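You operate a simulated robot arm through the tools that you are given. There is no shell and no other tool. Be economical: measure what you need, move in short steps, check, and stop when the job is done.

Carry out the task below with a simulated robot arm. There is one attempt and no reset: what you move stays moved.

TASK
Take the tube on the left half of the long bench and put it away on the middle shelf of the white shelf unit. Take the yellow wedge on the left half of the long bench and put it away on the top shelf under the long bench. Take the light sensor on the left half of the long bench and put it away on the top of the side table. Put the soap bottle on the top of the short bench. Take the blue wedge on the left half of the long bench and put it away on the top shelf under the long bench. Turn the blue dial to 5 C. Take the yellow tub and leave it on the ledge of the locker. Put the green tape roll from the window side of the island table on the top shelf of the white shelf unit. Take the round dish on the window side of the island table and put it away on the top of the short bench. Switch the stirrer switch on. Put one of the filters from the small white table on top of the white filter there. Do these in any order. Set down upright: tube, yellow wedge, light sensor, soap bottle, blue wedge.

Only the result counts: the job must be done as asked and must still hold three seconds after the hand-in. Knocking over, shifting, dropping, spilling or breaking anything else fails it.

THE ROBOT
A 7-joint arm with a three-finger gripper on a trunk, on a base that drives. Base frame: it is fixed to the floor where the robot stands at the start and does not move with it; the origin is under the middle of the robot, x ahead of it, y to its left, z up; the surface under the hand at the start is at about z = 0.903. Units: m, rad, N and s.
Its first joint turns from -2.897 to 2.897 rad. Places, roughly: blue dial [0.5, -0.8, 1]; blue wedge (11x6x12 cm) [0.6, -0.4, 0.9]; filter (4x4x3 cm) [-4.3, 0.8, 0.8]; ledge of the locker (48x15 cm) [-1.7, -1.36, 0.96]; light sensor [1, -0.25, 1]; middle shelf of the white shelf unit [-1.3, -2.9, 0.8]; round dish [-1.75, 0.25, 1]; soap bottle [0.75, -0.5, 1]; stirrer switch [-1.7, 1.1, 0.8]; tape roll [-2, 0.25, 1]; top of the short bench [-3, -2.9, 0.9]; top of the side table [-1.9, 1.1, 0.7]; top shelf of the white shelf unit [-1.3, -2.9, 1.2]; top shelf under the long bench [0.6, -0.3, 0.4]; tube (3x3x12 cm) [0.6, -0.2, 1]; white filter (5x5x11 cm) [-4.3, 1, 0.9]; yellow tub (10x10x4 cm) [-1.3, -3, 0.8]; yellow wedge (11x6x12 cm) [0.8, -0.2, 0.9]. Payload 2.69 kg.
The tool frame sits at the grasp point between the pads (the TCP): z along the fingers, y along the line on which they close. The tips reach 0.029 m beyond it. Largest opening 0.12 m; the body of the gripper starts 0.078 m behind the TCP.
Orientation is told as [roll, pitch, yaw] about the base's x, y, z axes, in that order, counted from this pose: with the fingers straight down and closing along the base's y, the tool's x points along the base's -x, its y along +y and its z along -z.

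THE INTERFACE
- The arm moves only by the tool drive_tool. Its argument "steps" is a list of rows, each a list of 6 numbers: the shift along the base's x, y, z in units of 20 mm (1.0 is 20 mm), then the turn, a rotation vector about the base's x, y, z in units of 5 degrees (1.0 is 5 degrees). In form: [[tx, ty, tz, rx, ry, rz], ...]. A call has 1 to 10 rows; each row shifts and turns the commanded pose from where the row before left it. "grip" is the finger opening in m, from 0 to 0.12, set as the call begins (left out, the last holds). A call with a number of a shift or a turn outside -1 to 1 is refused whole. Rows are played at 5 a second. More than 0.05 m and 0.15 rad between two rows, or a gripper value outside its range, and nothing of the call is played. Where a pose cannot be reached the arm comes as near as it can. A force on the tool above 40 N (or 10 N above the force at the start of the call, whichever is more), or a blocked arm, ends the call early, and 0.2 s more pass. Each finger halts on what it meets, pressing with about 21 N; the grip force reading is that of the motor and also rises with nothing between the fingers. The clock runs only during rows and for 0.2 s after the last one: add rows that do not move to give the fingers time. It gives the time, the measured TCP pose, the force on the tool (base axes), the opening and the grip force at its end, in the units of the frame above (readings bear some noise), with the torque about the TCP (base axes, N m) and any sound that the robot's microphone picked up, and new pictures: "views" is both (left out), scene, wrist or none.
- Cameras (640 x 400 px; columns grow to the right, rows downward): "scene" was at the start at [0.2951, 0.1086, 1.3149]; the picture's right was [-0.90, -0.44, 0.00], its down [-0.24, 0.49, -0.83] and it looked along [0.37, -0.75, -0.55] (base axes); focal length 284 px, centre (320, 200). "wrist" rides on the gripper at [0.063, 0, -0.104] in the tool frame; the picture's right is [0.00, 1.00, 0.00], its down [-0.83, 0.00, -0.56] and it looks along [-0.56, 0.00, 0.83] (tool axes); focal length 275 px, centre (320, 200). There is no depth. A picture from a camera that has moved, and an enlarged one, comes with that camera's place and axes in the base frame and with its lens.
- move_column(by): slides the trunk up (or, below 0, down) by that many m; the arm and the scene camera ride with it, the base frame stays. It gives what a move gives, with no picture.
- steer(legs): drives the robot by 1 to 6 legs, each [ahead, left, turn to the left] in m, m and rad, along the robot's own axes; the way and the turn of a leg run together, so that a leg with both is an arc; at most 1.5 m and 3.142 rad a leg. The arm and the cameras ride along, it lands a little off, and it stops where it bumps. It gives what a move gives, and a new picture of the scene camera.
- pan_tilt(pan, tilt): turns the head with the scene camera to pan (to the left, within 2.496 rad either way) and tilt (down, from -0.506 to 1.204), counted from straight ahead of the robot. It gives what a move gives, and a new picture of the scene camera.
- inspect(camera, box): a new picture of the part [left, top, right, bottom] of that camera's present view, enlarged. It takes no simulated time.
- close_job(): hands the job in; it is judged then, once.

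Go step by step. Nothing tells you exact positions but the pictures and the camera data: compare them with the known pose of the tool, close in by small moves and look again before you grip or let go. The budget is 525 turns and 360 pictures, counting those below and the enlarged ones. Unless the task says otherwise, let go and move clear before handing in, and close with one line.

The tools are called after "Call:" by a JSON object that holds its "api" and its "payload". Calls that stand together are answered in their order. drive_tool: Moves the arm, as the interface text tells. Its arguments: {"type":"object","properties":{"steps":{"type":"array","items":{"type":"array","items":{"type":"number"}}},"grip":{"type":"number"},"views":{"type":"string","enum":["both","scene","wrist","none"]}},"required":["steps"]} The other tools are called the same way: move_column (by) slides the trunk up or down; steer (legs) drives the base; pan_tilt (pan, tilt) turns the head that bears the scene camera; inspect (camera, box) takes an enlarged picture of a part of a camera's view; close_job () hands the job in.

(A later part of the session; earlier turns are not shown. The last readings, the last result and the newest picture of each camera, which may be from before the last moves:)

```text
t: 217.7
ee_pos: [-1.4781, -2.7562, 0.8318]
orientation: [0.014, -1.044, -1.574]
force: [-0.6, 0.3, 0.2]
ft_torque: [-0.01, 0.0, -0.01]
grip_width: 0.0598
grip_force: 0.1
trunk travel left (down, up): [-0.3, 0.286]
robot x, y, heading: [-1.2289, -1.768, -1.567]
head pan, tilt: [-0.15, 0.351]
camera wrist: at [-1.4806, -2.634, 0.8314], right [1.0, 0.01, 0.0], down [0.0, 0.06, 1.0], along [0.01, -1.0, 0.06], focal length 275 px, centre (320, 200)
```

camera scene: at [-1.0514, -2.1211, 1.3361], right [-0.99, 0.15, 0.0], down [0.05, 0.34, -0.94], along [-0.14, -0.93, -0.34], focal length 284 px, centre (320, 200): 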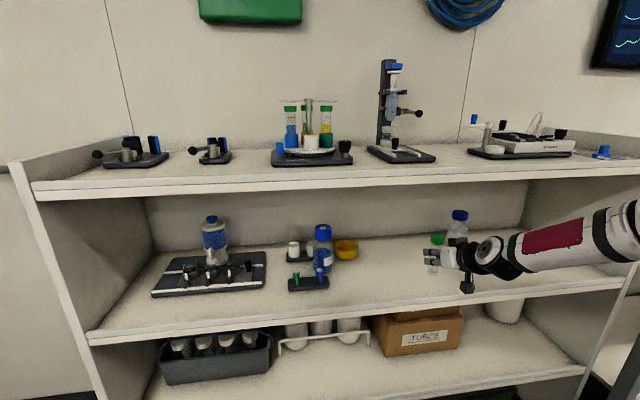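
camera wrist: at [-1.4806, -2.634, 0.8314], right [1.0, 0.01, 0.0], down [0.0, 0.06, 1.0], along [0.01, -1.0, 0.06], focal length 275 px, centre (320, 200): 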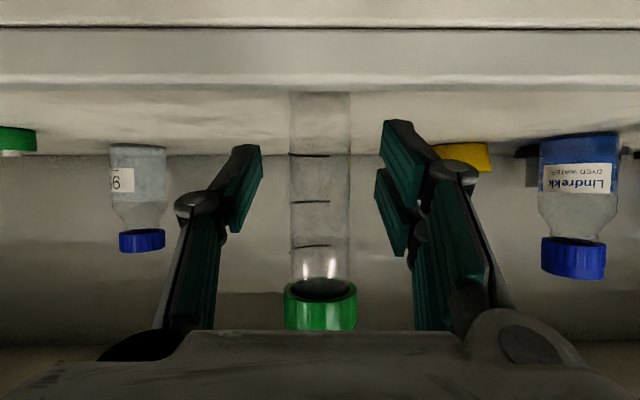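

Tube stands upright. Back straight out and line up with the yellow tub.

Call:
{"api": "steer", "payload": {"legs": [[-0.3, 0, 0], [0, 0.17, 0]]}}

Call:
{"api": "drive_tool", "payload": {"steps": [[0, 0, 1, 0, 0, 0], [0, 0, 1, 0, 0, 0]], "grip": 0.12, "views": "wrist"}}

Call:
{"api": "inspect", "payload": {"camera": "scene", "box": [240, 140, 520, 300]}}

```text
t: 220.9
ee_pos: [-1.3059, -2.4541, 0.8335]
orientation: [0.01, -1.045, -1.574]
force: [-0.3, -0.9, 0.1]
ft_torque: [0.04, -0.04, -0.03]
grip_width: 0.0599
grip_force: 0.0
trunk travel left (down, up): [-0.3, 0.286]
robot x, y, heading: [-1.0568, -1.4705, -1.565]
head pan, tilt: [-0.15, 0.351]
camera scene: at [-0.8805, -1.8181, 1.3361], right [-0.99, 0.15, 0.0], down [0.05, 0.34, -0.94], along [-0.14, -0.93, -0.34], focal length 284 px, centre (320, 200)
```

scene: 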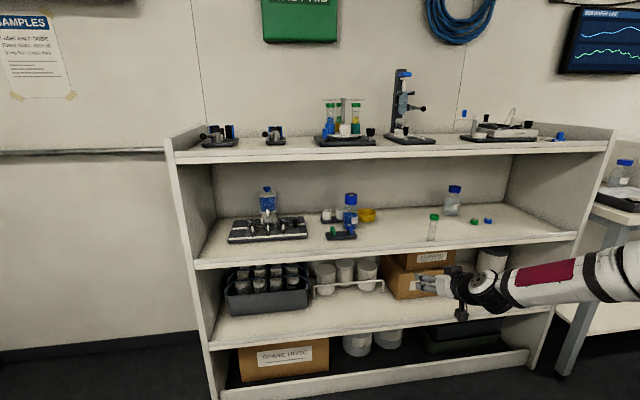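

```text
t: 221.5
ee_pos: [-1.3074, -2.4534, 0.8747]
orientation: [0.014, -1.044, -1.573]
force: [0.7, -0.2, 0.5]
ft_torque: [0.0, 0.0, -0.01]
grip_width: 0.1197
grip_force: 0.1
trunk travel left (down, up): [-0.3, 0.286]
robot x, y, heading: [-1.0544, -1.4666, -1.568]
head pan, tilt: [-0.15, 0.351]
camera wrist: at [-1.3094, -2.3307, 0.8716], right [1.0, 0.01, 0.0], down [0.0, 0.06, 1.0], along [0.01, -1.0, 0.06], focal length 275 px, centre (320, 200)
```

wrist: 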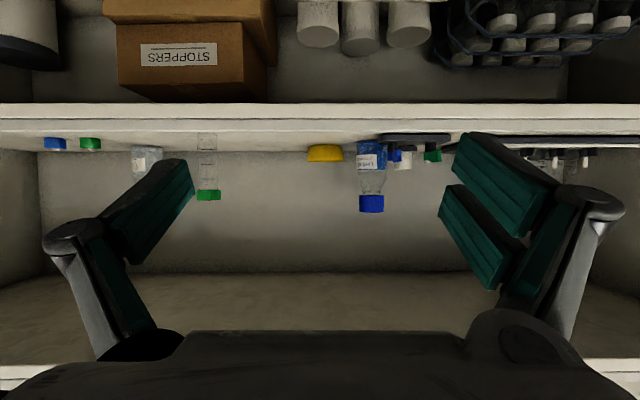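

```text
2.29 times, centred on (380, 220) of scene
camera zoom: at [-0.8806, -1.8182, 1.3361], right [-0.99, 0.15, 0.0], down [0.05, 0.34, -0.94], along [-0.14, -0.93, -0.34], focal length 648 px, centre (183, 154)
```

zoom: 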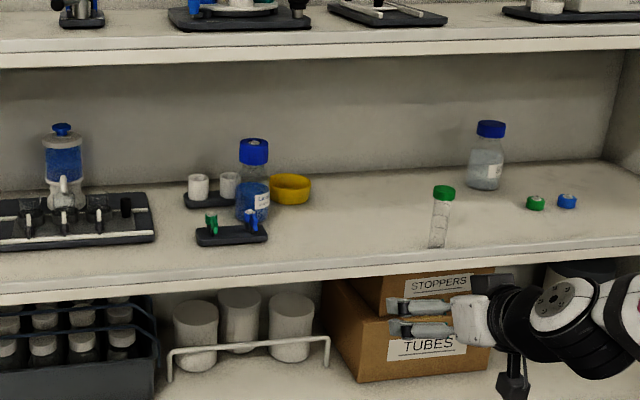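

The bottle stands close beside the tub, so I'll pinch the tub's wall on its free (-x) side. First roll the tool 180° so that the wrist camera rides above.

Call:
{"api": "drive_tool", "payload": {"steps": [[0, 0, 1, 0, 0.866, 0.5], [0, 0, 1, 0, 0.866, 0.5], [0, 0, 0, 0, 0.866, 0.5], [0, 0, 0, 0, 0.866, 0.5], [0, 0, 0, 0, 0.866, 0.5], [0, 0, 0, 0, 0.866, 0.5], [0, 0, 0, 0, 0.866, 0.5], [0, 0, 0, 0, 0.866, 0.5], [0, 0, 0, 0, 0.866, 0.5], [0, 0, 0, 0, 0.866, 0.5]], "views": "none", "grip": 0.04}}

Call:
{"api": "drive_tool", "payload": {"steps": [[0, 0, 0, 0, 0.866, 0.5], [0, 0, 0, 0, 0.866, 0.5], [0, 0, 0, 0, 0.866, 0.5], [0, 0, 0, 0, 0.866, 0.5], [0, 0, 0, 0, 0.866, 0.5], [0, 0, 0, 0, 0.866, 0.5], [0, 0, 0, 0, 0.866, 0.5], [0, 0, 0, 0, 0.866, 0.5], [0, 0, 0, 0, 0.866, 0.5], [0, 0, 0, 0, 0.866, 0.5]], "views": "none"}}

Call:
{"api": "drive_tool", "payload": {"steps": [[0, 0, 0, 0, 0.866, 0.5], [0, 0, 0, 0, 0.866, 0.5], [0, 0, 0, 0, 0.866, 0.5], [0, 0, 0, 0, 0.866, 0.5], [0, 0, 0, 0, 0.866, 0.5], [0, 0, 0, 0, 0.866, 0.5], [0, 0, 0, 0, 0.866, 0.5], [0, 0, 0, 0, 0.866, 0.5], [0, 0, 0, 0, 0.866, 0.5], [0, 0, 0, 0, 0.866, 0.5]], "views": "none"}}

Call:
{"api": "drive_tool", "payload": {"steps": [[0, 0, 0, 0, 0.866, 0.5], [0, 0, 0, 0, 0.866, 0.5], [0, 0, 0, 0, 0.866, 0.5], [0, 0, 0, 0, 0.866, 0.5], [0, 0, 0, 0, 0.866, 0.5], [0, 0, 0, 0, 0.866, 0.5]], "views": "both"}}

```text
t: 223.7
ee_pos: [-1.3068, -2.453, 0.9133]
orientation: [-0.914, -0.589, -0.398]
force: [-0.5, -0.3, -0.4]
ft_torque: [-0.02, 0.0, -0.01]
grip_width: 0.0398
grip_force: 0.1
trunk travel left (down, up): [-0.3, 0.286]
robot x, y, heading: [-1.0585, -1.4682, -1.571]
head pan, tilt: [-0.15, 0.351]
```

```text
t: 225.9
ee_pos: [-1.3068, -2.4526, 0.9132]
orientation: [-1.029, 0.152, 0.085]
force: [0.6, 0.7, 0.0]
ft_torque: [-0.02, 0.01, -0.01]
grip_width: 0.0401
grip_force: 0.0
trunk travel left (down, up): [-0.3, 0.286]
robot x, y, heading: [-1.0574, -1.4703, -1.569]
head pan, tilt: [-0.15, 0.351]
```

```text
t: 228.1
ee_pos: [-1.307, -2.4528, 0.9138]
orientation: [-0.704, 0.851, 0.712]
force: [0.1, -0.3, 0.4]
ft_torque: [-0.02, -0.01, -0.02]
grip_width: 0.0402
grip_force: 0.0
trunk travel left (down, up): [-0.3, 0.286]
robot x, y, heading: [-1.0624, -1.4678, -1.574]
head pan, tilt: [-0.15, 0.351]
```

```text
t: 229.5
ee_pos: [-1.3149, -2.4545, 0.9205]
orientation: [-0.003, 1.048, 1.568]
force: [1.0, 0.4, -0.7]
ft_torque: [-0.02, 0.0, -0.02]
grip_width: 0.0399
grip_force: 0.0
out of reach, approached as far as the arm can: row 6
trunk travel left (down, up): [-0.3, 0.286]
robot x, y, heading: [-1.0634, -1.4717, -1.571]
head pan, tilt: [-0.15, 0.351]
camera scene: at [-0.8805, -1.8181, 1.3361], right [-0.99, 0.15, 0.0], down [0.05, 0.34, -0.94], along [-0.14, -0.93, -0.34], focal length 284 px, centre (320, 200)
camera wrist: at [-1.3159, -2.3953, 1.0281], right [-1.0, 0.0, 0.0], down [0.0, 0.9, -0.44], along [0.0, -0.44, -0.9], focal length 275 px, centre (320, 200)
```

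scene: 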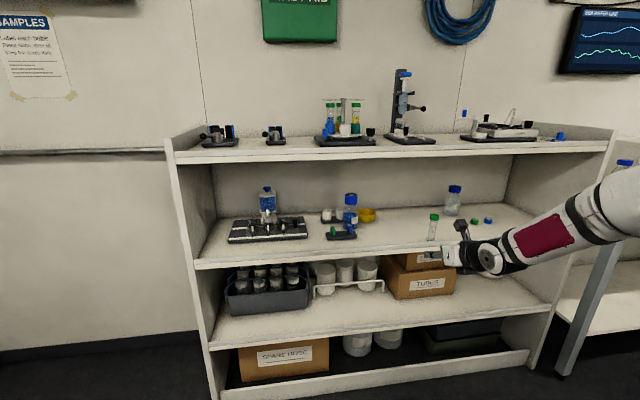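
wrist: 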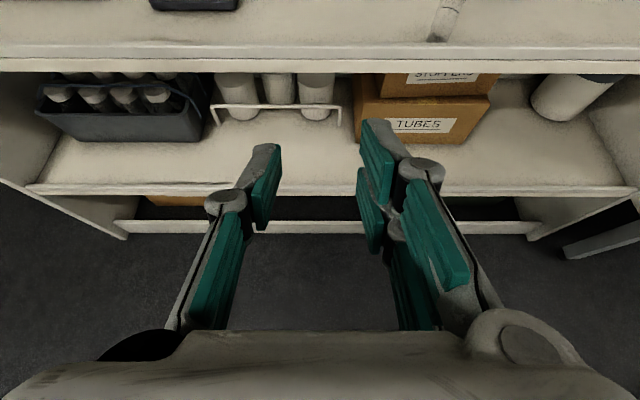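

Camera is now on top. Lower, line up with the tub's -x wall and move in part-way to look.

Call:
{"api": "drive_tool", "payload": {"steps": [[-1, 0, -1, 0, 0, 0], [-0.3, 0, -1, 0, 0, 0], [0, 0, -0.5, 0, 0, 0]], "views": "none"}}

Call:
{"api": "steer", "payload": {"legs": [[0.36, 0, 0]]}}

Call:
{"api": "inspect", "payload": {"camera": "wrist", "box": [0, 0, 640, 400]}}

```text
t: 230.3
ee_pos: [-1.3512, -2.4559, 0.8797]
orientation: [-0.006, 1.047, 1.563]
force: [0.3, -0.2, -0.3]
ft_torque: [0.01, 0.0, 0.0]
grip_width: 0.0403
grip_force: 0.0
out of reach, approached as far as the arm can: row 2, 3
trunk travel left (down, up): [-0.3, 0.286]
robot x, y, heading: [-1.0592, -1.4667, -1.568]
head pan, tilt: [-0.15, 0.351]
```

```text
t: 232.6
ee_pos: [-1.3496, -2.818, 0.8778]
orientation: [-0.006, 1.046, 1.566]
force: [-1.0, 0.0, -0.3]
ft_torque: [-0.02, -0.01, 0.01]
grip_width: 0.0401
grip_force: 0.0
trunk travel left (down, up): [-0.3, 0.286]
robot x, y, heading: [-1.0579, -1.8329, -1.568]
head pan, tilt: [-0.15, 0.351]
camera scene: at [-0.8799, -2.1799, 1.3361], right [-0.99, 0.15, 0.0], down [0.05, 0.34, -0.94], along [-0.14, -0.93, -0.34], focal length 284 px, centre (320, 200)
```

scene: 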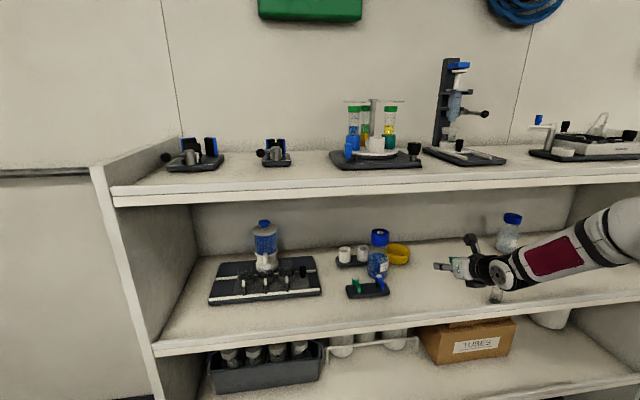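

```text
1.00 times, centred on (320, 200) of wrist (not enlarged: the box is as wide or as high as the picture)
camera zoom: at [-1.3512, -2.7591, 0.9854], right [-1.0, 0.0, 0.0], down [0.0, 0.9, -0.44], along [0.0, -0.44, -0.9], focal length 275 px, centre (320, 200)
```

zoom: 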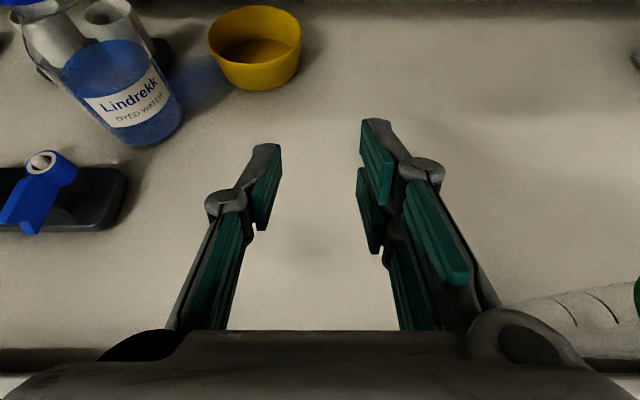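

The forearm would foul the upper shelf from this trunk height. I'll back out, lower the trunk 0.28 and raise the arm so the forearm comes in flatter.

Call:
{"api": "steer", "payload": {"legs": [[-0.4, 0, 0]]}}

Call:
{"api": "move_column", "payload": {"by": -0.28}}

Call:
{"api": "drive_tool", "payload": {"steps": [[0, 0, 1, 0, 0, 0], [0, 0, 1, 0, 0, 0], [0, 0, 1, 0, 0, 0], [0, 0, 1, 0, 0, 0], [0, 0, 1, 0, 0, 0], [0, 0, 1, 0, 0, 0], [0, 0, 1, 0, 0, 0], [0, 0, 1, 0, 0, 0], [0, 0, 1, 0, 0, 0], [0, 0, 1, 0, 0, 0]], "views": "none"}}

Call:
{"api": "drive_tool", "payload": {"steps": [[0.8, 0, 1, 0, 0, 0], [0, 0, 1, 0, 0, 0], [0, 0, 0.6, 0, 0, 0]], "views": "scene"}}

```text
t: 235.1
ee_pos: [-1.3509, -2.416, 0.8781]
orientation: [-0.006, 1.047, 1.564]
force: [0.5, -0.4, 0.2]
ft_torque: [-0.03, 0.03, -0.01]
grip_width: 0.0399
grip_force: 0.1
trunk travel left (down, up): [-0.3, 0.286]
robot x, y, heading: [-1.059, -1.4301, -1.57]
head pan, tilt: [-0.15, 0.351]
camera scene: at [-0.8808, -1.7789, 1.3361], right [-0.99, 0.15, 0.0], down [0.05, 0.34, -0.94], along [-0.14, -0.93, -0.34], focal length 284 px, centre (320, 200)
```

scene: 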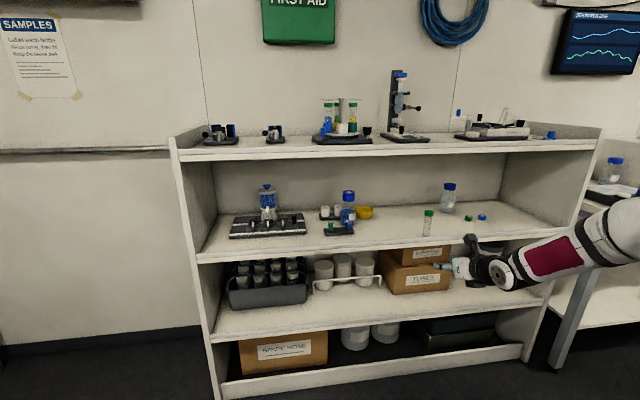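

```text
t: 237.9
ee_pos: [-1.3519, -2.4173, 0.6001]
orientation: [-0.016, 1.045, 1.559]
force: [0.0, -0.7, 0.1]
ft_torque: [0.01, 0.03, 0.01]
grip_width: 0.04
grip_force: 0.1
trunk travel left (down, up): [-0.02, 0.566]
robot x, y, heading: [-1.0565, -1.4304, -1.562]
head pan, tilt: [-0.15, 0.351]
```

```text
t: 240.1
ee_pos: [-1.3533, -2.4164, 0.7989]
orientation: [-0.013, 1.044, 1.56]
force: [-0.1, 0.4, -0.2]
ft_torque: [-0.01, 0.02, 0.01]
grip_width: 0.04
grip_force: 0.0
trunk travel left (down, up): [-0.02, 0.566]
robot x, y, heading: [-1.0596, -1.4326, -1.569]
head pan, tilt: [-0.15, 0.351]
```

```text
t: 240.9
ee_pos: [-1.336, -2.4161, 0.8504]
orientation: [-0.017, 1.044, 1.559]
force: [0.2, -0.8, 0.1]
ft_torque: [-0.01, -0.02, -0.04]
grip_width: 0.0402
grip_force: 0.0
trunk travel left (down, up): [-0.02, 0.566]
robot x, y, heading: [-1.0592, -1.4294, -1.568]
head pan, tilt: [-0.15, 0.351]
camera scene: at [-0.8807, -1.8216, 1.056], right [-0.99, 0.15, 0.0], down [0.05, 0.34, -0.94], along [-0.14, -0.93, -0.34], focal length 284 px, centre (320, 200)
```

scene: 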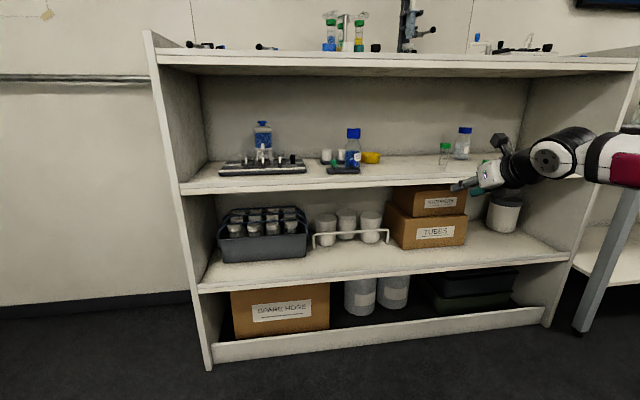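

The forearm is now level. Drive in.

Call:
{"api": "steer", "payload": {"legs": [[0.45, 0, 0]]}}

Call:
{"api": "inspect", "payload": {"camera": "wrist", "box": [0, 0, 640, 400]}}

```text
t: 243.7
ee_pos: [-1.3349, -2.8694, 0.8509]
orientation: [-0.016, 1.042, 1.56]
force: [0.0, -0.2, 0.3]
ft_torque: [-0.01, -0.01, 0.03]
grip_width: 0.04
grip_force: 0.1
trunk travel left (down, up): [-0.02, 0.566]
robot x, y, heading: [-1.058, -1.8811, -1.567]
head pan, tilt: [-0.15, 0.351]
camera scene: at [-0.8797, -2.2734, 1.056], right [-0.99, 0.15, 0.0], down [0.05, 0.34, -0.94], along [-0.14, -0.93, -0.34], focal length 284 px, centre (320, 200)
```

scene: 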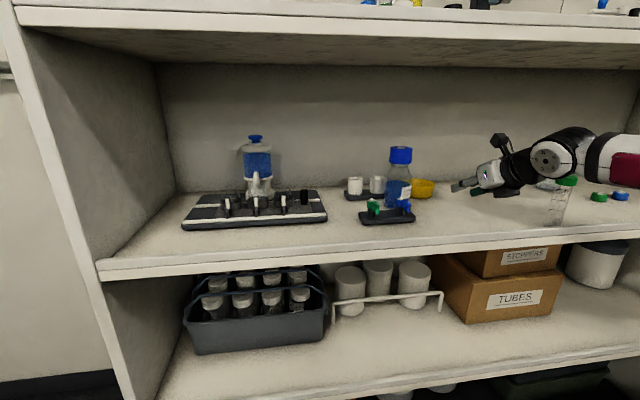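

```text
1.00 times, centred on (320, 200) of wrist (not enlarged: the box is as wide or as high as the picture)
camera zoom: at [-1.3371, -2.8103, 0.9584], right [-1.0, -0.01, 0.0], down [0.0, 0.9, -0.44], along [0.01, -0.44, -0.9], focal length 275 px, centre (320, 200)
```

zoom: 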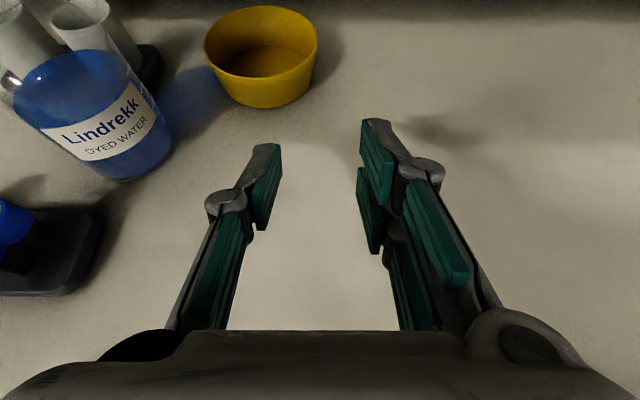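

Call:
{"api": "steer", "payload": {"legs": [[0.14, 0, 0]]}}

Call:
{"api": "inspect", "payload": {"camera": "wrist", "box": [0, 0, 640, 400]}}

```text
t: 245.0
ee_pos: [-1.3341, -3.0102, 0.8519]
orientation: [-0.016, 1.044, 1.56]
force: [-0.2, -0.4, -0.3]
ft_torque: [-0.01, -0.02, 0.03]
grip_width: 0.0401
grip_force: 0.0
trunk travel left (down, up): [-0.02, 0.566]
robot x, y, heading: [-1.0567, -2.0222, -1.568]
head pan, tilt: [-0.15, 0.351]
camera scene: at [-0.8791, -2.4142, 1.056], right [-0.99, 0.15, 0.0], down [0.05, 0.34, -0.94], along [-0.14, -0.93, -0.34], focal length 284 px, centre (320, 200)
```

scene: 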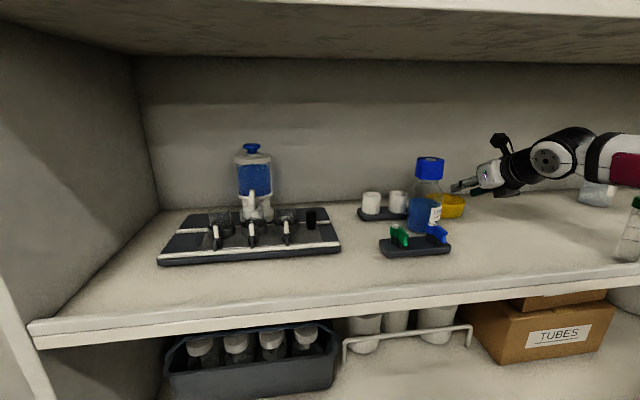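

```text
1.00 times, centred on (320, 200) of wrist (not enlarged: the box is as wide or as high as the picture)
camera zoom: at [-1.336, -2.9514, 0.9584], right [-1.0, -0.01, 0.0], down [0.0, 0.9, -0.44], along [0.01, -0.44, -0.9], focal length 275 px, centre (320, 200)
```

zoom: 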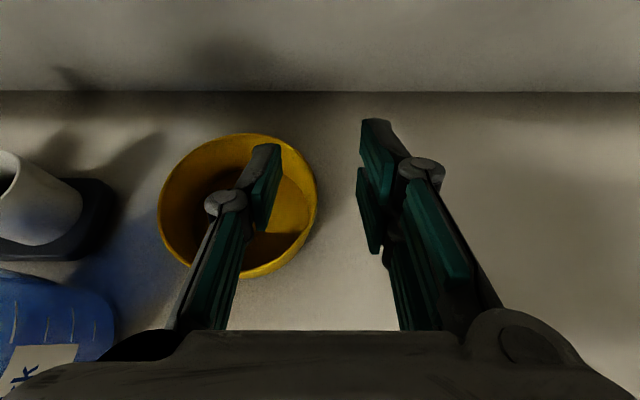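

Wall lies between the fingers. Descend.

Call:
{"api": "drive_tool", "payload": {"steps": [[0, 0, -0.8, 0, 0, 0], [0, 0, -0.7, 0, 0, 0], [0, 0, -0.5, 0, 0, 0], [0, 0, -0.3, 0, 0, 0]], "views": "wrist"}}

```text
t: 246.2
ee_pos: [-1.3342, -3.0118, 0.813]
orientation: [-0.004, 1.061, 1.572]
force: [-1.2, 0.1, 8.4]
ft_torque: [-0.16, 0.24, 0.05]
grip_width: 0.041
grip_force: 0.9
trunk travel left (down, up): [-0.02, 0.566]
robot x, y, heading: [-1.0571, -2.0235, -1.579]
head pan, tilt: [-0.15, 0.351]
stopped in row 4: the force on the tool passed its limit at 41 N (the readings are from after the stop); the commanded pose is now the measured one
camera wrist: at [-1.336, -2.951, 0.9193], right [-1.0, -0.01, 0.0], down [-0.01, 0.89, -0.45], along [0.0, -0.45, -0.89], focal length 275 px, centre (320, 200)
```

wrist: 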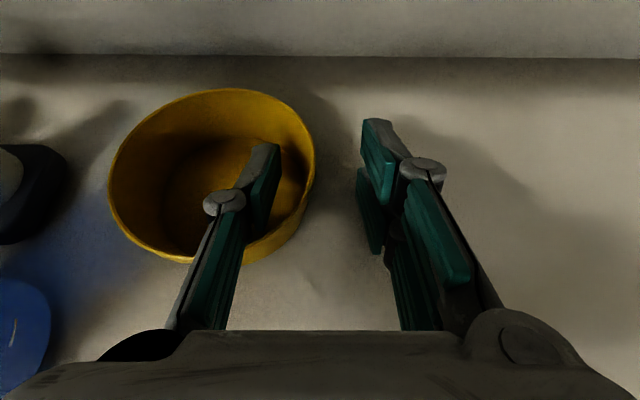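

Touching the front rim; overlap with the side wall is already enough. Ease up 2 mm and close on the wall.

Call:
{"api": "drive_tool", "payload": {"steps": [[0, 0, 0.1, 0, 0, 0], [0, 0, 0.05, 0, 0, 0]], "views": "none"}}

Call:
{"api": "drive_tool", "payload": {"steps": [[0, 0, 0, 0, 0, 0], [0, 0, 0, 0, 0, 0], [0, 0, 0, 0, 0, 0]], "grip": 0.0, "views": "wrist"}}

```text
t: 246.8
ee_pos: [-1.335, -3.0119, 0.813]
orientation: [-0.008, 1.056, 1.571]
force: [-0.4, -2.7, 3.7]
ft_torque: [-0.16, 0.1, 0.06]
grip_width: 0.04
grip_force: 0.1
trunk travel left (down, up): [-0.02, 0.566]
robot x, y, heading: [-1.0573, -2.0221, -1.565]
head pan, tilt: [-0.15, 0.351]
```

```text
t: 247.6
ee_pos: [-1.3346, -3.0113, 0.813]
orientation: [-0.009, 1.056, 1.569]
force: [0.1, -0.5, 0.6]
ft_torque: [0.04, -0.07, 0.01]
grip_width: 0.0076
grip_force: 21.1
trunk travel left (down, up): [-0.02, 0.566]
robot x, y, heading: [-1.0562, -2.0211, -1.568]
head pan, tilt: [-0.15, 0.351]
camera wrist: at [-1.3361, -2.951, 0.9199], right [-1.0, -0.01, 0.0], down [-0.01, 0.89, -0.45], along [0.0, -0.45, -0.89], focal length 275 px, centre (320, 200)
```

wrist: 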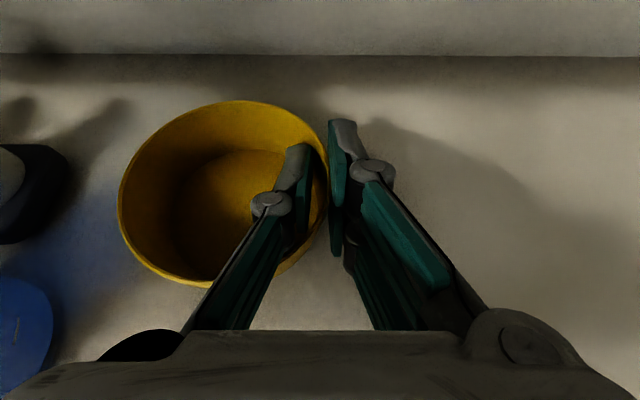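

Call:
{"api": "drive_tool", "payload": {"steps": [[0, 0, 0.5, 0, 0, 0], [0, 0, 1, 0, 0, 0], [0, 0, 1, 0, 0, 0]], "views": "both"}}

```text
t: 248.4
ee_pos: [-1.3346, -3.0113, 0.8634]
orientation: [-0.009, 1.057, 1.57]
force: [-0.2, -0.5, 0.5]
ft_torque: [0.0, 0.03, -0.02]
grip_width: 0.0076
grip_force: 21.3
trunk travel left (down, up): [-0.02, 0.566]
robot x, y, heading: [-1.055, -2.0202, -1.568]
head pan, tilt: [-0.15, 0.351]
camera scene: at [-0.8791, -2.414, 1.056], right [-0.99, 0.15, 0.0], down [0.05, 0.34, -0.94], along [-0.14, -0.93, -0.34], focal length 284 px, centre (320, 200)
camera wrist: at [-1.3357, -2.9511, 0.9705], right [-1.0, -0.01, 0.0], down [-0.01, 0.89, -0.45], along [0.0, -0.45, -0.89], focal length 275 px, centre (320, 200)
```

scene: 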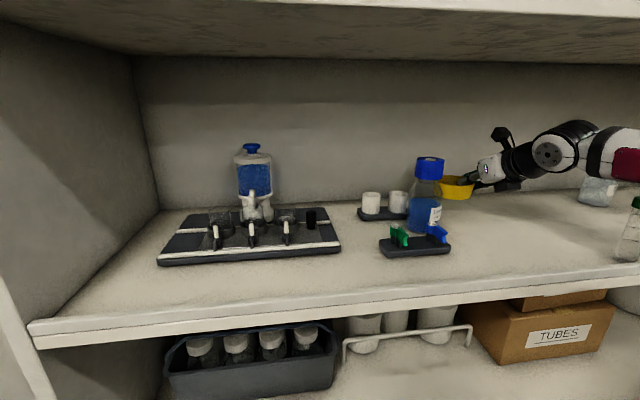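
wrist: 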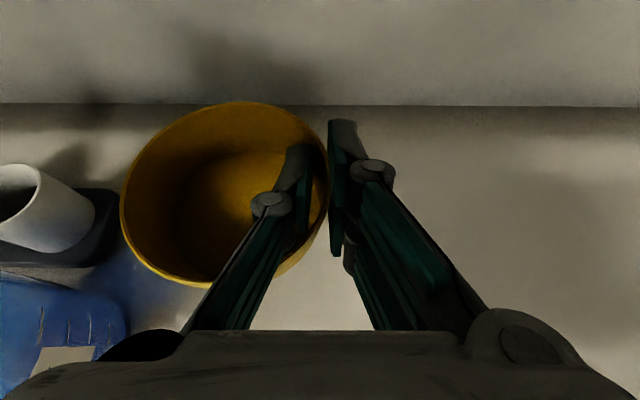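

Call:
{"api": "drive_tool", "payload": {"steps": [[-0.8, 0, 0.3, 0, 0, 0], [-0.7, 0, 0.2, 0, 0, 0]], "views": "none"}}

Call:
{"api": "steer", "payload": {"legs": [[-0.6, 0, 0]]}}

```text
t: 249.0
ee_pos: [-1.3632, -3.0108, 0.8738]
orientation: [-0.007, 1.056, 1.569]
force: [-0.3, 0.5, -1.0]
ft_torque: [0.02, 0.05, 0.01]
grip_width: 0.0076
grip_force: 21.1
trunk travel left (down, up): [-0.02, 0.566]
robot x, y, heading: [-1.057, -2.0216, -1.57]
head pan, tilt: [-0.15, 0.351]
```

```text
t: 252.4
ee_pos: [-1.3653, -2.4096, 0.8731]
orientation: [-0.01, 1.056, 1.569]
force: [0.0, 0.2, 0.2]
ft_torque: [-0.06, 0.05, -0.02]
grip_width: 0.007
grip_force: 20.7
trunk travel left (down, up): [-0.02, 0.566]
robot x, y, heading: [-1.0543, -1.4219, -1.57]
head pan, tilt: [-0.15, 0.351]
camera scene: at [-0.8808, -1.8122, 1.056], right [-0.99, 0.15, 0.0], down [0.05, 0.34, -0.94], along [-0.14, -0.93, -0.34], focal length 284 px, centre (320, 200)
```

scene: 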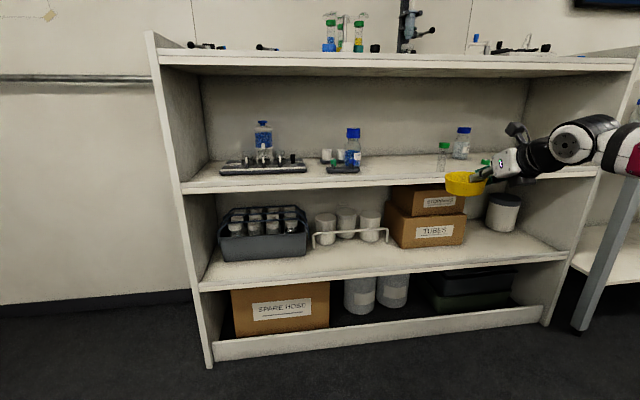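

Tub is out and level. Raise the trunk and look at the locker, which is to my right.

Call:
{"api": "move_column", "payload": {"by": 0.28}}

Call:
{"api": "steer", "payload": {"legs": [[0, 0.25, 0]]}}

Call:
{"api": "pan_tilt", "payload": {"pan": -1.75, "tilt": 0.45}}

```text
t: 255.2
ee_pos: [-1.3653, -2.4091, 1.1542]
orientation: [-0.008, 1.056, 1.569]
force: [0.5, -0.9, -1.2]
ft_torque: [0.02, 0.03, -0.02]
grip_width: 0.0066
grip_force: 20.9
trunk travel left (down, up): [-0.3, 0.286]
robot x, y, heading: [-1.0562, -1.418, -1.569]
head pan, tilt: [-0.15, 0.351]
```

```text
t: 257.0
ee_pos: [-1.1135, -2.4076, 1.1549]
orientation: [-0.008, 1.057, 1.571]
force: [1.0, -0.7, -0.9]
ft_torque: [0.0, 0.03, 0.0]
grip_width: 0.0066
grip_force: 21.4
trunk travel left (down, up): [-0.3, 0.286]
robot x, y, heading: [-0.8083, -1.4205, -1.566]
head pan, tilt: [-0.15, 0.351]
camera scene: at [-0.6307, -1.7683, 1.3361], right [-0.99, 0.14, 0.0], down [0.05, 0.34, -0.94], along [-0.14, -0.93, -0.34], focal length 284 px, centre (320, 200)
```

scene: 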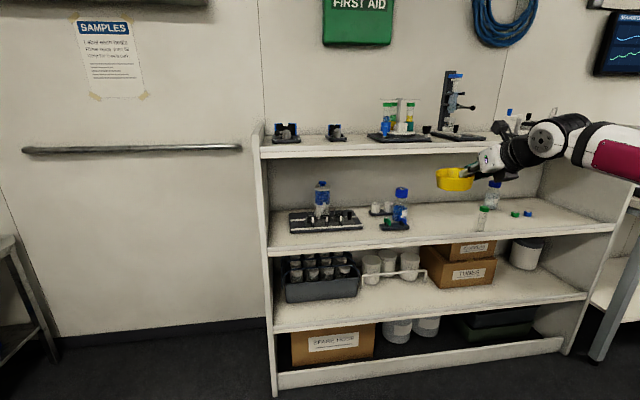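

```text
t: 258.7
ee_pos: [-1.1143, -2.409, 1.1525]
orientation: [-0.009, 1.055, 1.571]
force: [0.1, 1.1, 0.3]
ft_torque: [0.02, 0.02, -0.03]
grip_width: 0.0066
grip_force: 20.8
trunk travel left (down, up): [-0.3, 0.286]
robot x, y, heading: [-0.8075, -1.4218, -1.562]
head pan, tilt: [-1.751, 0.45]
camera scene: at [-0.7077, -1.6602, 1.3269], right [0.17, 0.98, 0.0], down [0.43, -0.08, -0.9], along [-0.89, 0.16, -0.44], focal length 284 px, centre (320, 200)
```

scene: 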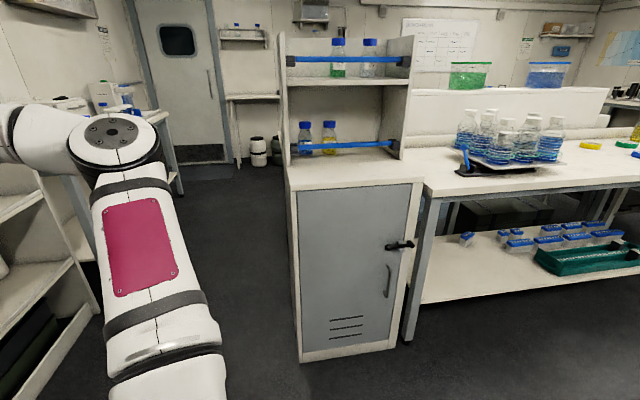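

Call:
{"api": "inspect", "payload": {"camera": "scene", "box": [260, 100, 460, 225]}}

```text
3.20 times, centred on (360, 162) of scene
camera zoom: at [-0.7077, -1.6602, 1.3269], right [0.17, 0.98, 0.0], down [0.43, -0.08, -0.9], along [-0.89, 0.16, -0.44], focal length 908 px, centre (192, 320)
```

zoom: 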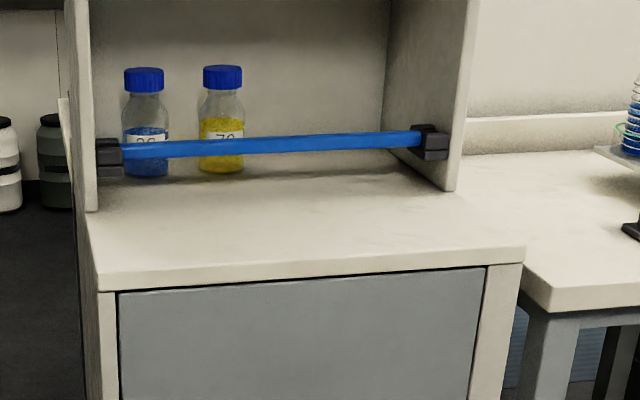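

The ledge is the open strip of locker top, x≈-1.56..-1.77, y≈-1.60..-1.14, z≈0.96. I'll move east, turn to face -x, and align.

Call:
{"api": "steer", "payload": {"legs": [[0, 0.45, 0], [0, 0, -1.575], [0, 0.21, 0]]}}

Call:
{"api": "pan_tilt", "payload": {"pan": -0.2, "tilt": 0.45}}

```text
t: 266.5
ee_pos: [-1.3487, -1.3227, 1.1538]
orientation: [-0.009, 1.056, -0.002]
force: [0.3, -0.6, -0.5]
ft_torque: [0.05, 0.01, -0.03]
grip_width: 0.0064
grip_force: 21.0
trunk travel left (down, up): [-0.3, 0.286]
robot x, y, heading: [-0.3573, -1.627, -3.134]
head pan, tilt: [-1.751, 0.45]
camera scene: at [-0.597, -1.7303, 1.3269], right [0.98, -0.17, 0.0], down [-0.08, -0.43, -0.9], along [0.16, 0.89, -0.44], focal length 284 px, centre (320, 200)
```

scene: 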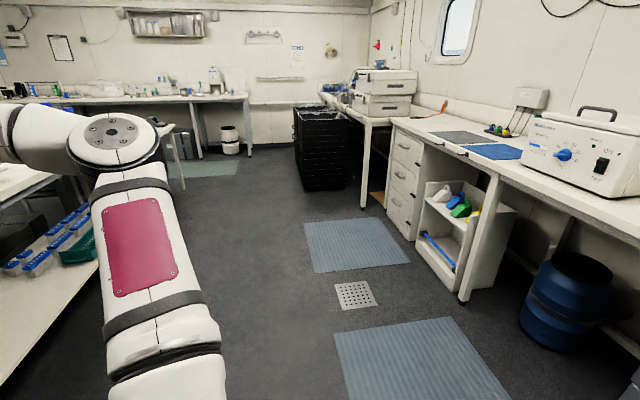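

```text
t: 268.1
ee_pos: [-1.3475, -1.3236, 1.1538]
orientation: [-0.009, 1.057, 0.002]
force: [-0.8, -0.1, -0.2]
ft_torque: [0.01, -0.02, -0.01]
grip_width: 0.0068
grip_force: 20.6
trunk travel left (down, up): [-0.3, 0.286]
robot x, y, heading: [-0.3589, -1.6258, -3.132]
head pan, tilt: [-0.201, 0.45]
camera scene: at [-0.7031, -1.8028, 1.3269], right [0.2, 0.98, 0.0], down [0.43, -0.08, -0.9], along [-0.88, 0.18, -0.44], focal length 284 px, centre (320, 200)
```

scene: 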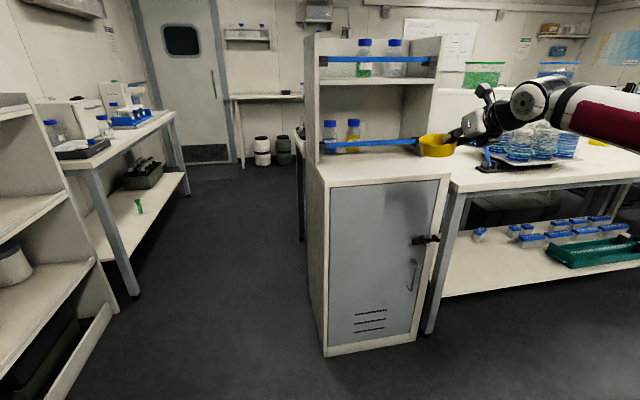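

Call:
{"api": "steer", "payload": {"legs": [[0.285, 0, 0]]}}

Call:
{"api": "drive_tool", "payload": {"steps": [[0, 0, -1, 0, 0, 0], [0, 0, -1, 0, 0, 0], [0, 0, -1, 0, 0, 0], [0, 0, -1, 0, 0, 0], [0, 0, -1, 0, 0, 0]], "views": "both"}}

```text
t: 270.1
ee_pos: [-1.6334, -1.3218, 1.154]
orientation: [-0.009, 1.056, 0.001]
force: [-0.2, 0.0, -1.0]
ft_torque: [0.01, 0.01, 0.03]
grip_width: 0.0064
grip_force: 21.9
trunk travel left (down, up): [-0.3, 0.286]
robot x, y, heading: [-0.6439, -1.6303, -3.139]
head pan, tilt: [-0.201, 0.45]
camera scene: at [-0.9893, -1.8035, 1.3269], right [0.2, 0.98, 0.0], down [0.43, -0.09, -0.9], along [-0.88, 0.18, -0.44], focal length 284 px, centre (320, 200)
```

scene: 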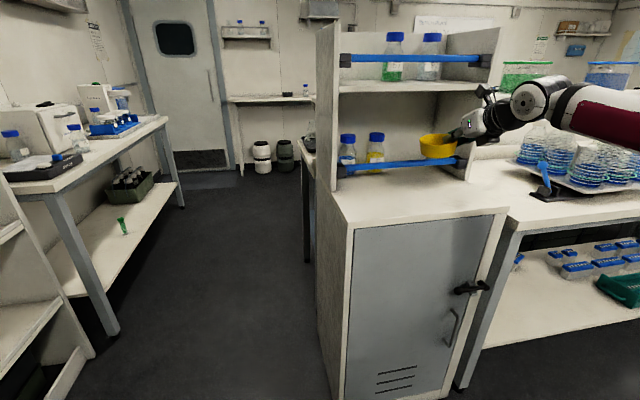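

```text
t: 271.3
ee_pos: [-1.6326, -1.323, 1.0521]
orientation: [-0.008, 1.058, -0.001]
force: [0.0, 0.1, -0.7]
ft_torque: [0.03, -0.01, -0.03]
grip_width: 0.0063
grip_force: 20.5
trunk travel left (down, up): [-0.3, 0.286]
robot x, y, heading: [-0.6446, -1.6274, -3.138]
head pan, tilt: [-0.201, 0.45]
camera scene: at [-0.9892, -1.8036, 1.3269], right [0.2, 0.98, 0.0], down [0.43, -0.09, -0.9], along [-0.88, 0.18, -0.44], focal length 284 px, centre (320, 200)
camera wrist: at [-1.5744, -1.3226, 1.1595], right [-0.01, 1.0, 0.0], down [0.89, 0.01, -0.45], along [-0.45, 0.0, -0.89], focal length 275 px, centre (320, 200)
```

scene: 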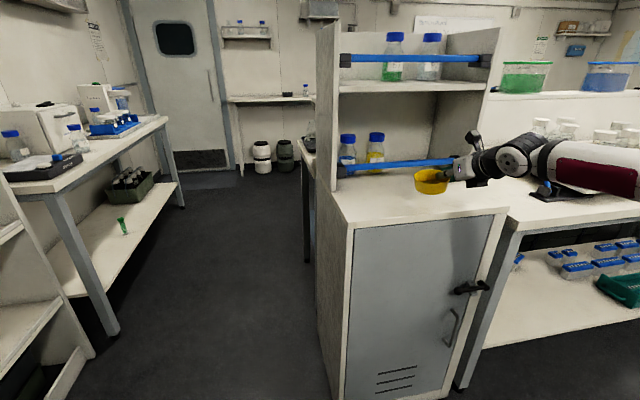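
wrist: 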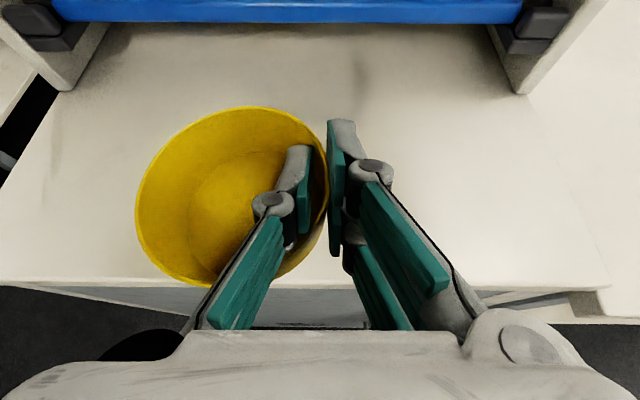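

The edge is at x≈-1.61, so the tub must go ~7 cm deeper (centre -1.70). Nudge the base forward.

Call:
{"api": "steer", "payload": {"legs": [[0.07, 0, 0]]}}

Call:
{"api": "drive_tool", "payload": {"steps": [[0, 0, -0.8, 0, 0, 0], [0, 0, -0.7, 0, 0, 0], [0, 0, -0.3, 0, 0, 0], [0, 0, 0, 0, 0, 0]], "views": "wrist"}}

```text
t: 272.3
ee_pos: [-1.7032, -1.3233, 1.0536]
orientation: [-0.01, 1.056, 0.001]
force: [-0.3, 0.3, -1.0]
ft_torque: [-0.02, 0.01, -0.01]
grip_width: 0.0066
grip_force: 21.3
trunk travel left (down, up): [-0.3, 0.286]
robot x, y, heading: [-0.7168, -1.6296, -3.137]
head pan, tilt: [-0.201, 0.45]
camera scene: at [-1.0592, -1.8039, 1.3269], right [0.2, 0.98, 0.0], down [0.43, -0.09, -0.9], along [-0.88, 0.18, -0.44], focal length 284 px, centre (320, 200)
```

scene: 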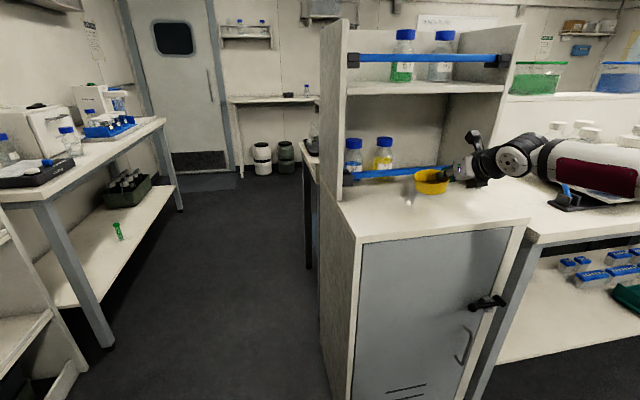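

```text
t: 273.3
ee_pos: [-1.7026, -1.3238, 1.0171]
orientation: [-0.01, 1.056, -0.002]
force: [0.5, 0.0, -0.3]
ft_torque: [0.03, 0.02, 0.01]
grip_width: 0.0064
grip_force: 20.7
trunk travel left (down, up): [-0.3, 0.286]
robot x, y, heading: [-0.7173, -1.6291, -3.137]
head pan, tilt: [-0.201, 0.45]
camera wrist: at [-1.6444, -1.3233, 1.1234], right [-0.01, 1.0, 0.0], down [0.89, 0.01, -0.45], along [-0.45, 0.0, -0.89], focal length 275 px, centre (320, 200)
```

wrist: 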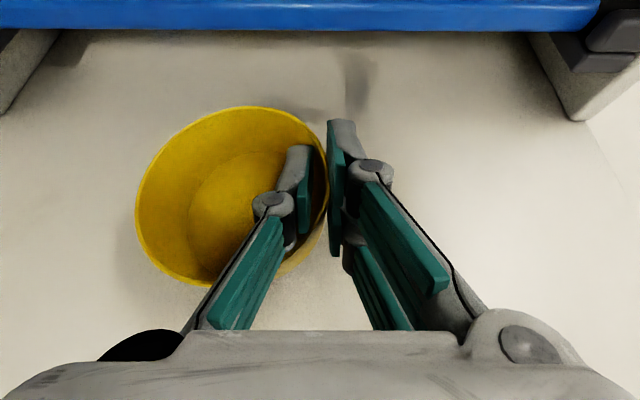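

Call:
{"api": "drive_tool", "payload": {"steps": [[0, 0, -0.2, 0, 0, 0], [0, 0, -0.2, 0, 0, 0], [0, 0, -0.1, 0, 0, 0], [0, 0, -0.1, 0, 0, 0], [0, 0, -0.1, 0, 0, 0], [0, 0, -0.1, 0, 0, 0], [0, 0, -0.1, 0, 0, 0], [0, 0, -0.1, 0, 0, 0]], "views": "wrist"}}

```text
t: 275.1
ee_pos: [-1.7026, -1.3229, 0.996]
orientation: [-0.007, 1.056, 0.0]
force: [-0.7, 0.1, 0.5]
ft_torque: [-0.02, 0.0, -0.02]
grip_width: 0.0064
grip_force: 21.1
trunk travel left (down, up): [-0.3, 0.286]
robot x, y, heading: [-0.716, -1.6327, -3.14]
head pan, tilt: [-0.201, 0.45]
camera wrist: at [-1.6442, -1.3231, 1.1036], right [-0.01, 1.0, 0.0], down [0.89, 0.01, -0.45], along [-0.45, 0.0, -0.89], focal length 275 px, centre (320, 200)
```

wrist: 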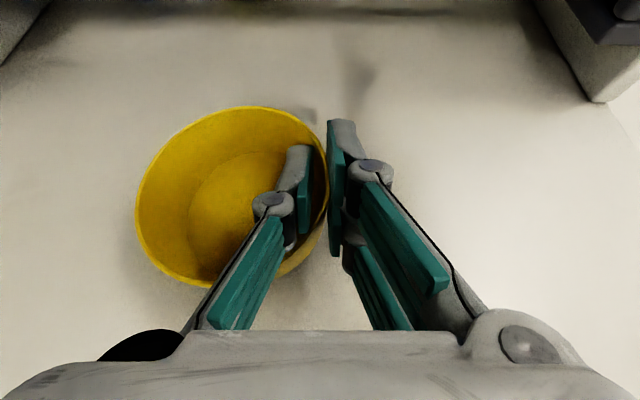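

Call:
{"api": "drive_tool", "payload": {"steps": [[0, 0, -0.15, 0, 0, 0], [0, 0, -0.15, 0, 0, 0], [0, 0, -0.15, 0, 0, 0], [0, 0, -0.15, 0, 0, 0], [0, 0, -0.15, 0, 0, 0], [0, 0, 0, 0, 0, 0]], "views": "wrist"}}

```text
t: 276.5
ee_pos: [-1.7018, -1.3234, 0.9839]
orientation: [-0.006, 1.062, 0.0]
force: [-3.0, 7.4, 20.3]
ft_torque: [-0.25, -0.53, 0.14]
grip_width: 0.0068
grip_force: 21.1
trunk travel left (down, up): [-0.3, 0.286]
robot x, y, heading: [-0.7156, -1.6301, -3.141]
head pan, tilt: [-0.201, 0.45]
camera wrist: at [-1.6439, -1.3229, 1.0911], right [-0.01, 1.0, 0.0], down [0.89, 0.01, -0.45], along [-0.45, 0.0, -0.89], focal length 275 px, centre (320, 200)
```

wrist: 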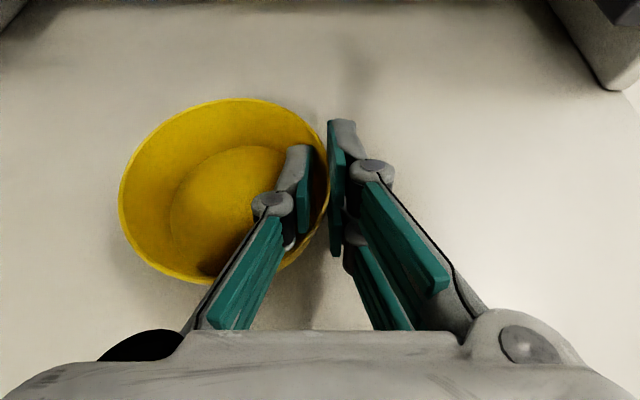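

Contact. Ease up slightly, open a little and rise clear.

Call:
{"api": "drive_tool", "payload": {"steps": [[0, 0, 0.1, 0, 0, 0], [0, 0, 0.1, 0, 0, 0]], "views": "none"}}

Call:
{"api": "drive_tool", "payload": {"steps": [[0, 0, 0, 0, 0, 0], [0, 0, 0, 0, 0, 0], [0, 0, 0.5, 0, 0, 0], [0, 0, 1, 0, 0, 0], [0, 0, 1, 0, 0, 0], [0, 0, 1, 0, 0, 0]], "grip": 0.035, "views": "wrist"}}

```text
t: 277.1
ee_pos: [-1.7027, -1.3253, 0.9844]
orientation: [-0.01, 1.055, -0.002]
force: [0.3, 0.7, 6.2]
ft_torque: [-0.15, -0.22, 0.03]
grip_width: 0.0069
grip_force: 20.9
trunk travel left (down, up): [-0.3, 0.286]
robot x, y, heading: [-0.7194, -1.6273, -3.138]
head pan, tilt: [-0.201, 0.45]
```

```text
t: 278.5
ee_pos: [-1.7023, -1.3235, 1.0555]
orientation: [-0.01, 1.055, 0.0]
force: [0.1, 0.4, -0.2]
ft_torque: [0.01, -0.01, -0.02]
grip_width: 0.035
grip_force: 0.0
trunk travel left (down, up): [-0.3, 0.286]
robot x, y, heading: [-0.7132, -1.6266, -3.137]
head pan, tilt: [-0.201, 0.45]
camera wrist: at [-1.6445, -1.323, 1.1627], right [-0.01, 1.0, 0.0], down [0.89, 0.01, -0.45], along [-0.45, 0.0, -0.89], focal length 275 px, centre (320, 200)
```

wrist: 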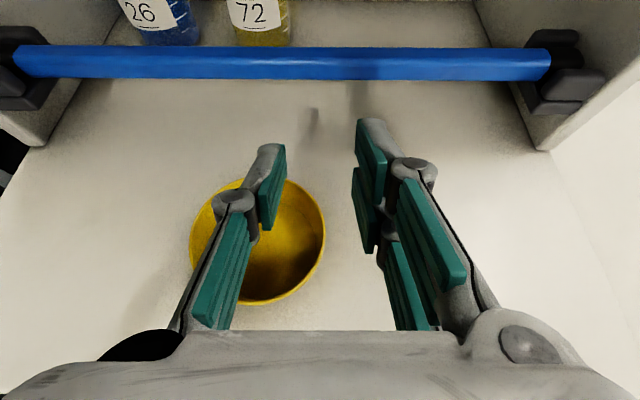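

Tub sits flat on the ledge. Next the island: retreat, straighten the tool to vertical and strafe north to look at the tape and dish.

Call:
{"api": "steer", "payload": {"legs": [[-0.5, 0, 0]]}}

Call:
{"api": "drive_tool", "payload": {"steps": [[0, 0, 1, 0, -1, 0], [0, 0, 1, 0, -1, 0], [0, 0, 1, 0, -1, 0], [0, 0, 1, 0, -1, 0], [0, 0, 1, 0, -1, 0], [0.5, 0, 1, 0, -1, 0], [0.5, 0, 0.5, 0, -1, 0], [0.5, 0, 0, 0, -1, 0], [0.5, 0, 0, 0, -1, 0], [0.5, 0, 0, 0, -1, 0]], "views": "none"}}

Call:
{"api": "drive_tool", "payload": {"steps": [[1, 0, 0, 0, -1, 0], [1, 0, 0, 0, -1, 0], [1, 0, 0, 0, 0, 0], [1, 0, 0, 0, 0, 0], [1, 0, 0, 0, 0, 0], [1, 0, 0, 0, 0, 0], [1, 0, 0, 0, 0, 0]], "views": "none"}}

Call:
{"api": "steer", "payload": {"legs": [[0, -1.0, 0], [0, -0.8, 0]]}}

Call:
{"api": "pan_tilt", "payload": {"pan": 0.1, "tilt": 0.5}}

```text
t: 281.4
ee_pos: [-1.1973, -1.3214, 1.0562]
orientation: [-0.008, 1.056, -0.001]
force: [-1.3, 0.5, 0.2]
ft_torque: [0.01, 0.0, -0.01]
grip_width: 0.0352
grip_force: 0.1
trunk travel left (down, up): [-0.3, 0.286]
robot x, y, heading: [-0.208, -1.6299, -3.136]
head pan, tilt: [-0.201, 0.45]
camera scene: at [-0.5547, -1.8019, 1.3269], right [0.2, 0.98, 0.0], down [0.43, -0.09, -0.9], along [-0.88, 0.18, -0.44], focal length 284 px, centre (320, 200)
```

scene: 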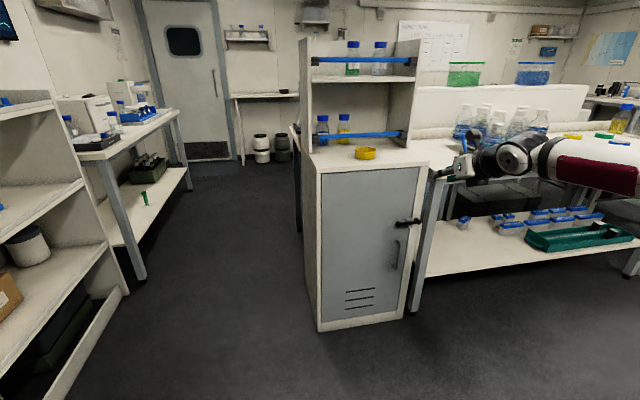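

```text
t: 283.6
ee_pos: [-1.135, -1.306, 1.1377]
orientation: [-0.015, 0.648, 0.002]
force: [-0.2, 0.4, 0.0]
ft_torque: [0.0, 0.04, 0.03]
grip_width: 0.0349
grip_force: 0.0
out of reach, approached as far as the arm can: row 4, 5, 6, 7, 8, 9, 10
trunk travel left (down, up): [-0.3, 0.286]
robot x, y, heading: [-0.209, -1.6245, -3.138]
head pan, tilt: [-0.201, 0.45]
```

```text
t: 285.2
ee_pos: [-1.0067, -1.2994, 1.1253]
orientation: [-0.014, 0.56, 0.001]
force: [-0.4, 0.3, -0.4]
ft_torque: [0.03, 0.0, 0.0]
grip_width: 0.0354
grip_force: 0.1
out of reach, approached as far as the arm can: row 1, 2
trunk travel left (down, up): [-0.3, 0.286]
robot x, y, heading: [-0.2101, -1.6277, -3.135]
head pan, tilt: [-0.201, 0.45]
```

```text
t: 294.3
ee_pos: [-1.0269, 0.4921, 1.1259]
orientation: [-0.013, 0.565, 0.012]
force: [-0.1, 0.7, -0.4]
ft_torque: [0.0, 0.02, 0.02]
grip_width: 0.0349
grip_force: 0.0
trunk travel left (down, up): [-0.3, 0.286]
robot x, y, heading: [-0.2293, 0.1729, -3.126]
head pan, tilt: [-0.201, 0.45]
camera scene: at [-0.5689, -0.0049, 1.3269], right [0.18, 0.98, 0.0], down [0.43, -0.08, -0.9], along [-0.88, 0.17, -0.44], focal length 284 px, centre (320, 200)
```

scene: 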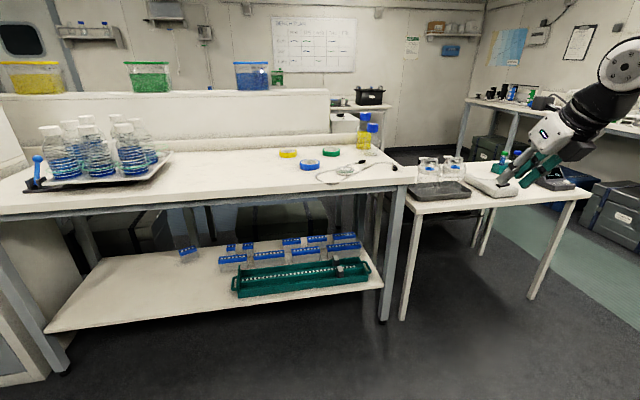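

```text
t: 295.1
ee_pos: [-1.0272, 0.4934, 1.1261]
orientation: [-0.013, 0.564, 0.012]
force: [0.2, 0.3, 0.5]
ft_torque: [0.02, -0.02, -0.02]
grip_width: 0.0352
grip_force: 0.0
trunk travel left (down, up): [-0.3, 0.286]
robot x, y, heading: [-0.2275, 0.1727, -3.129]
head pan, tilt: [0.099, 0.499]
camera scene: at [-0.5689, -0.0322, 1.3225], right [-0.11, 0.99, 0.0], down [0.48, 0.05, -0.88], along [-0.87, -0.1, -0.48], focal length 284 px, centre (320, 200)
```

scene: 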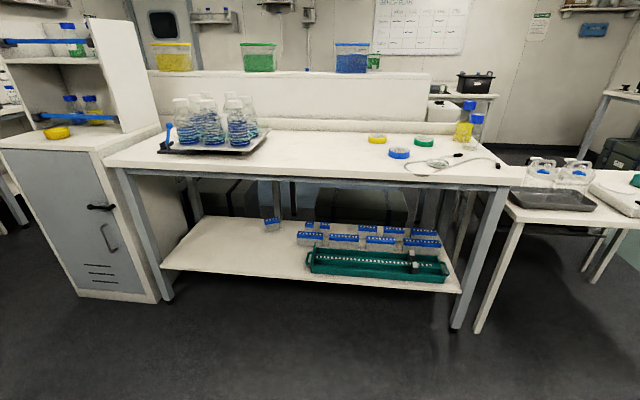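

Call:
{"api": "inspect", "payload": {"camera": "scene", "box": [350, 90, 650, 230]}}

```text
refused: 650 is not a number from 0 to 640
```

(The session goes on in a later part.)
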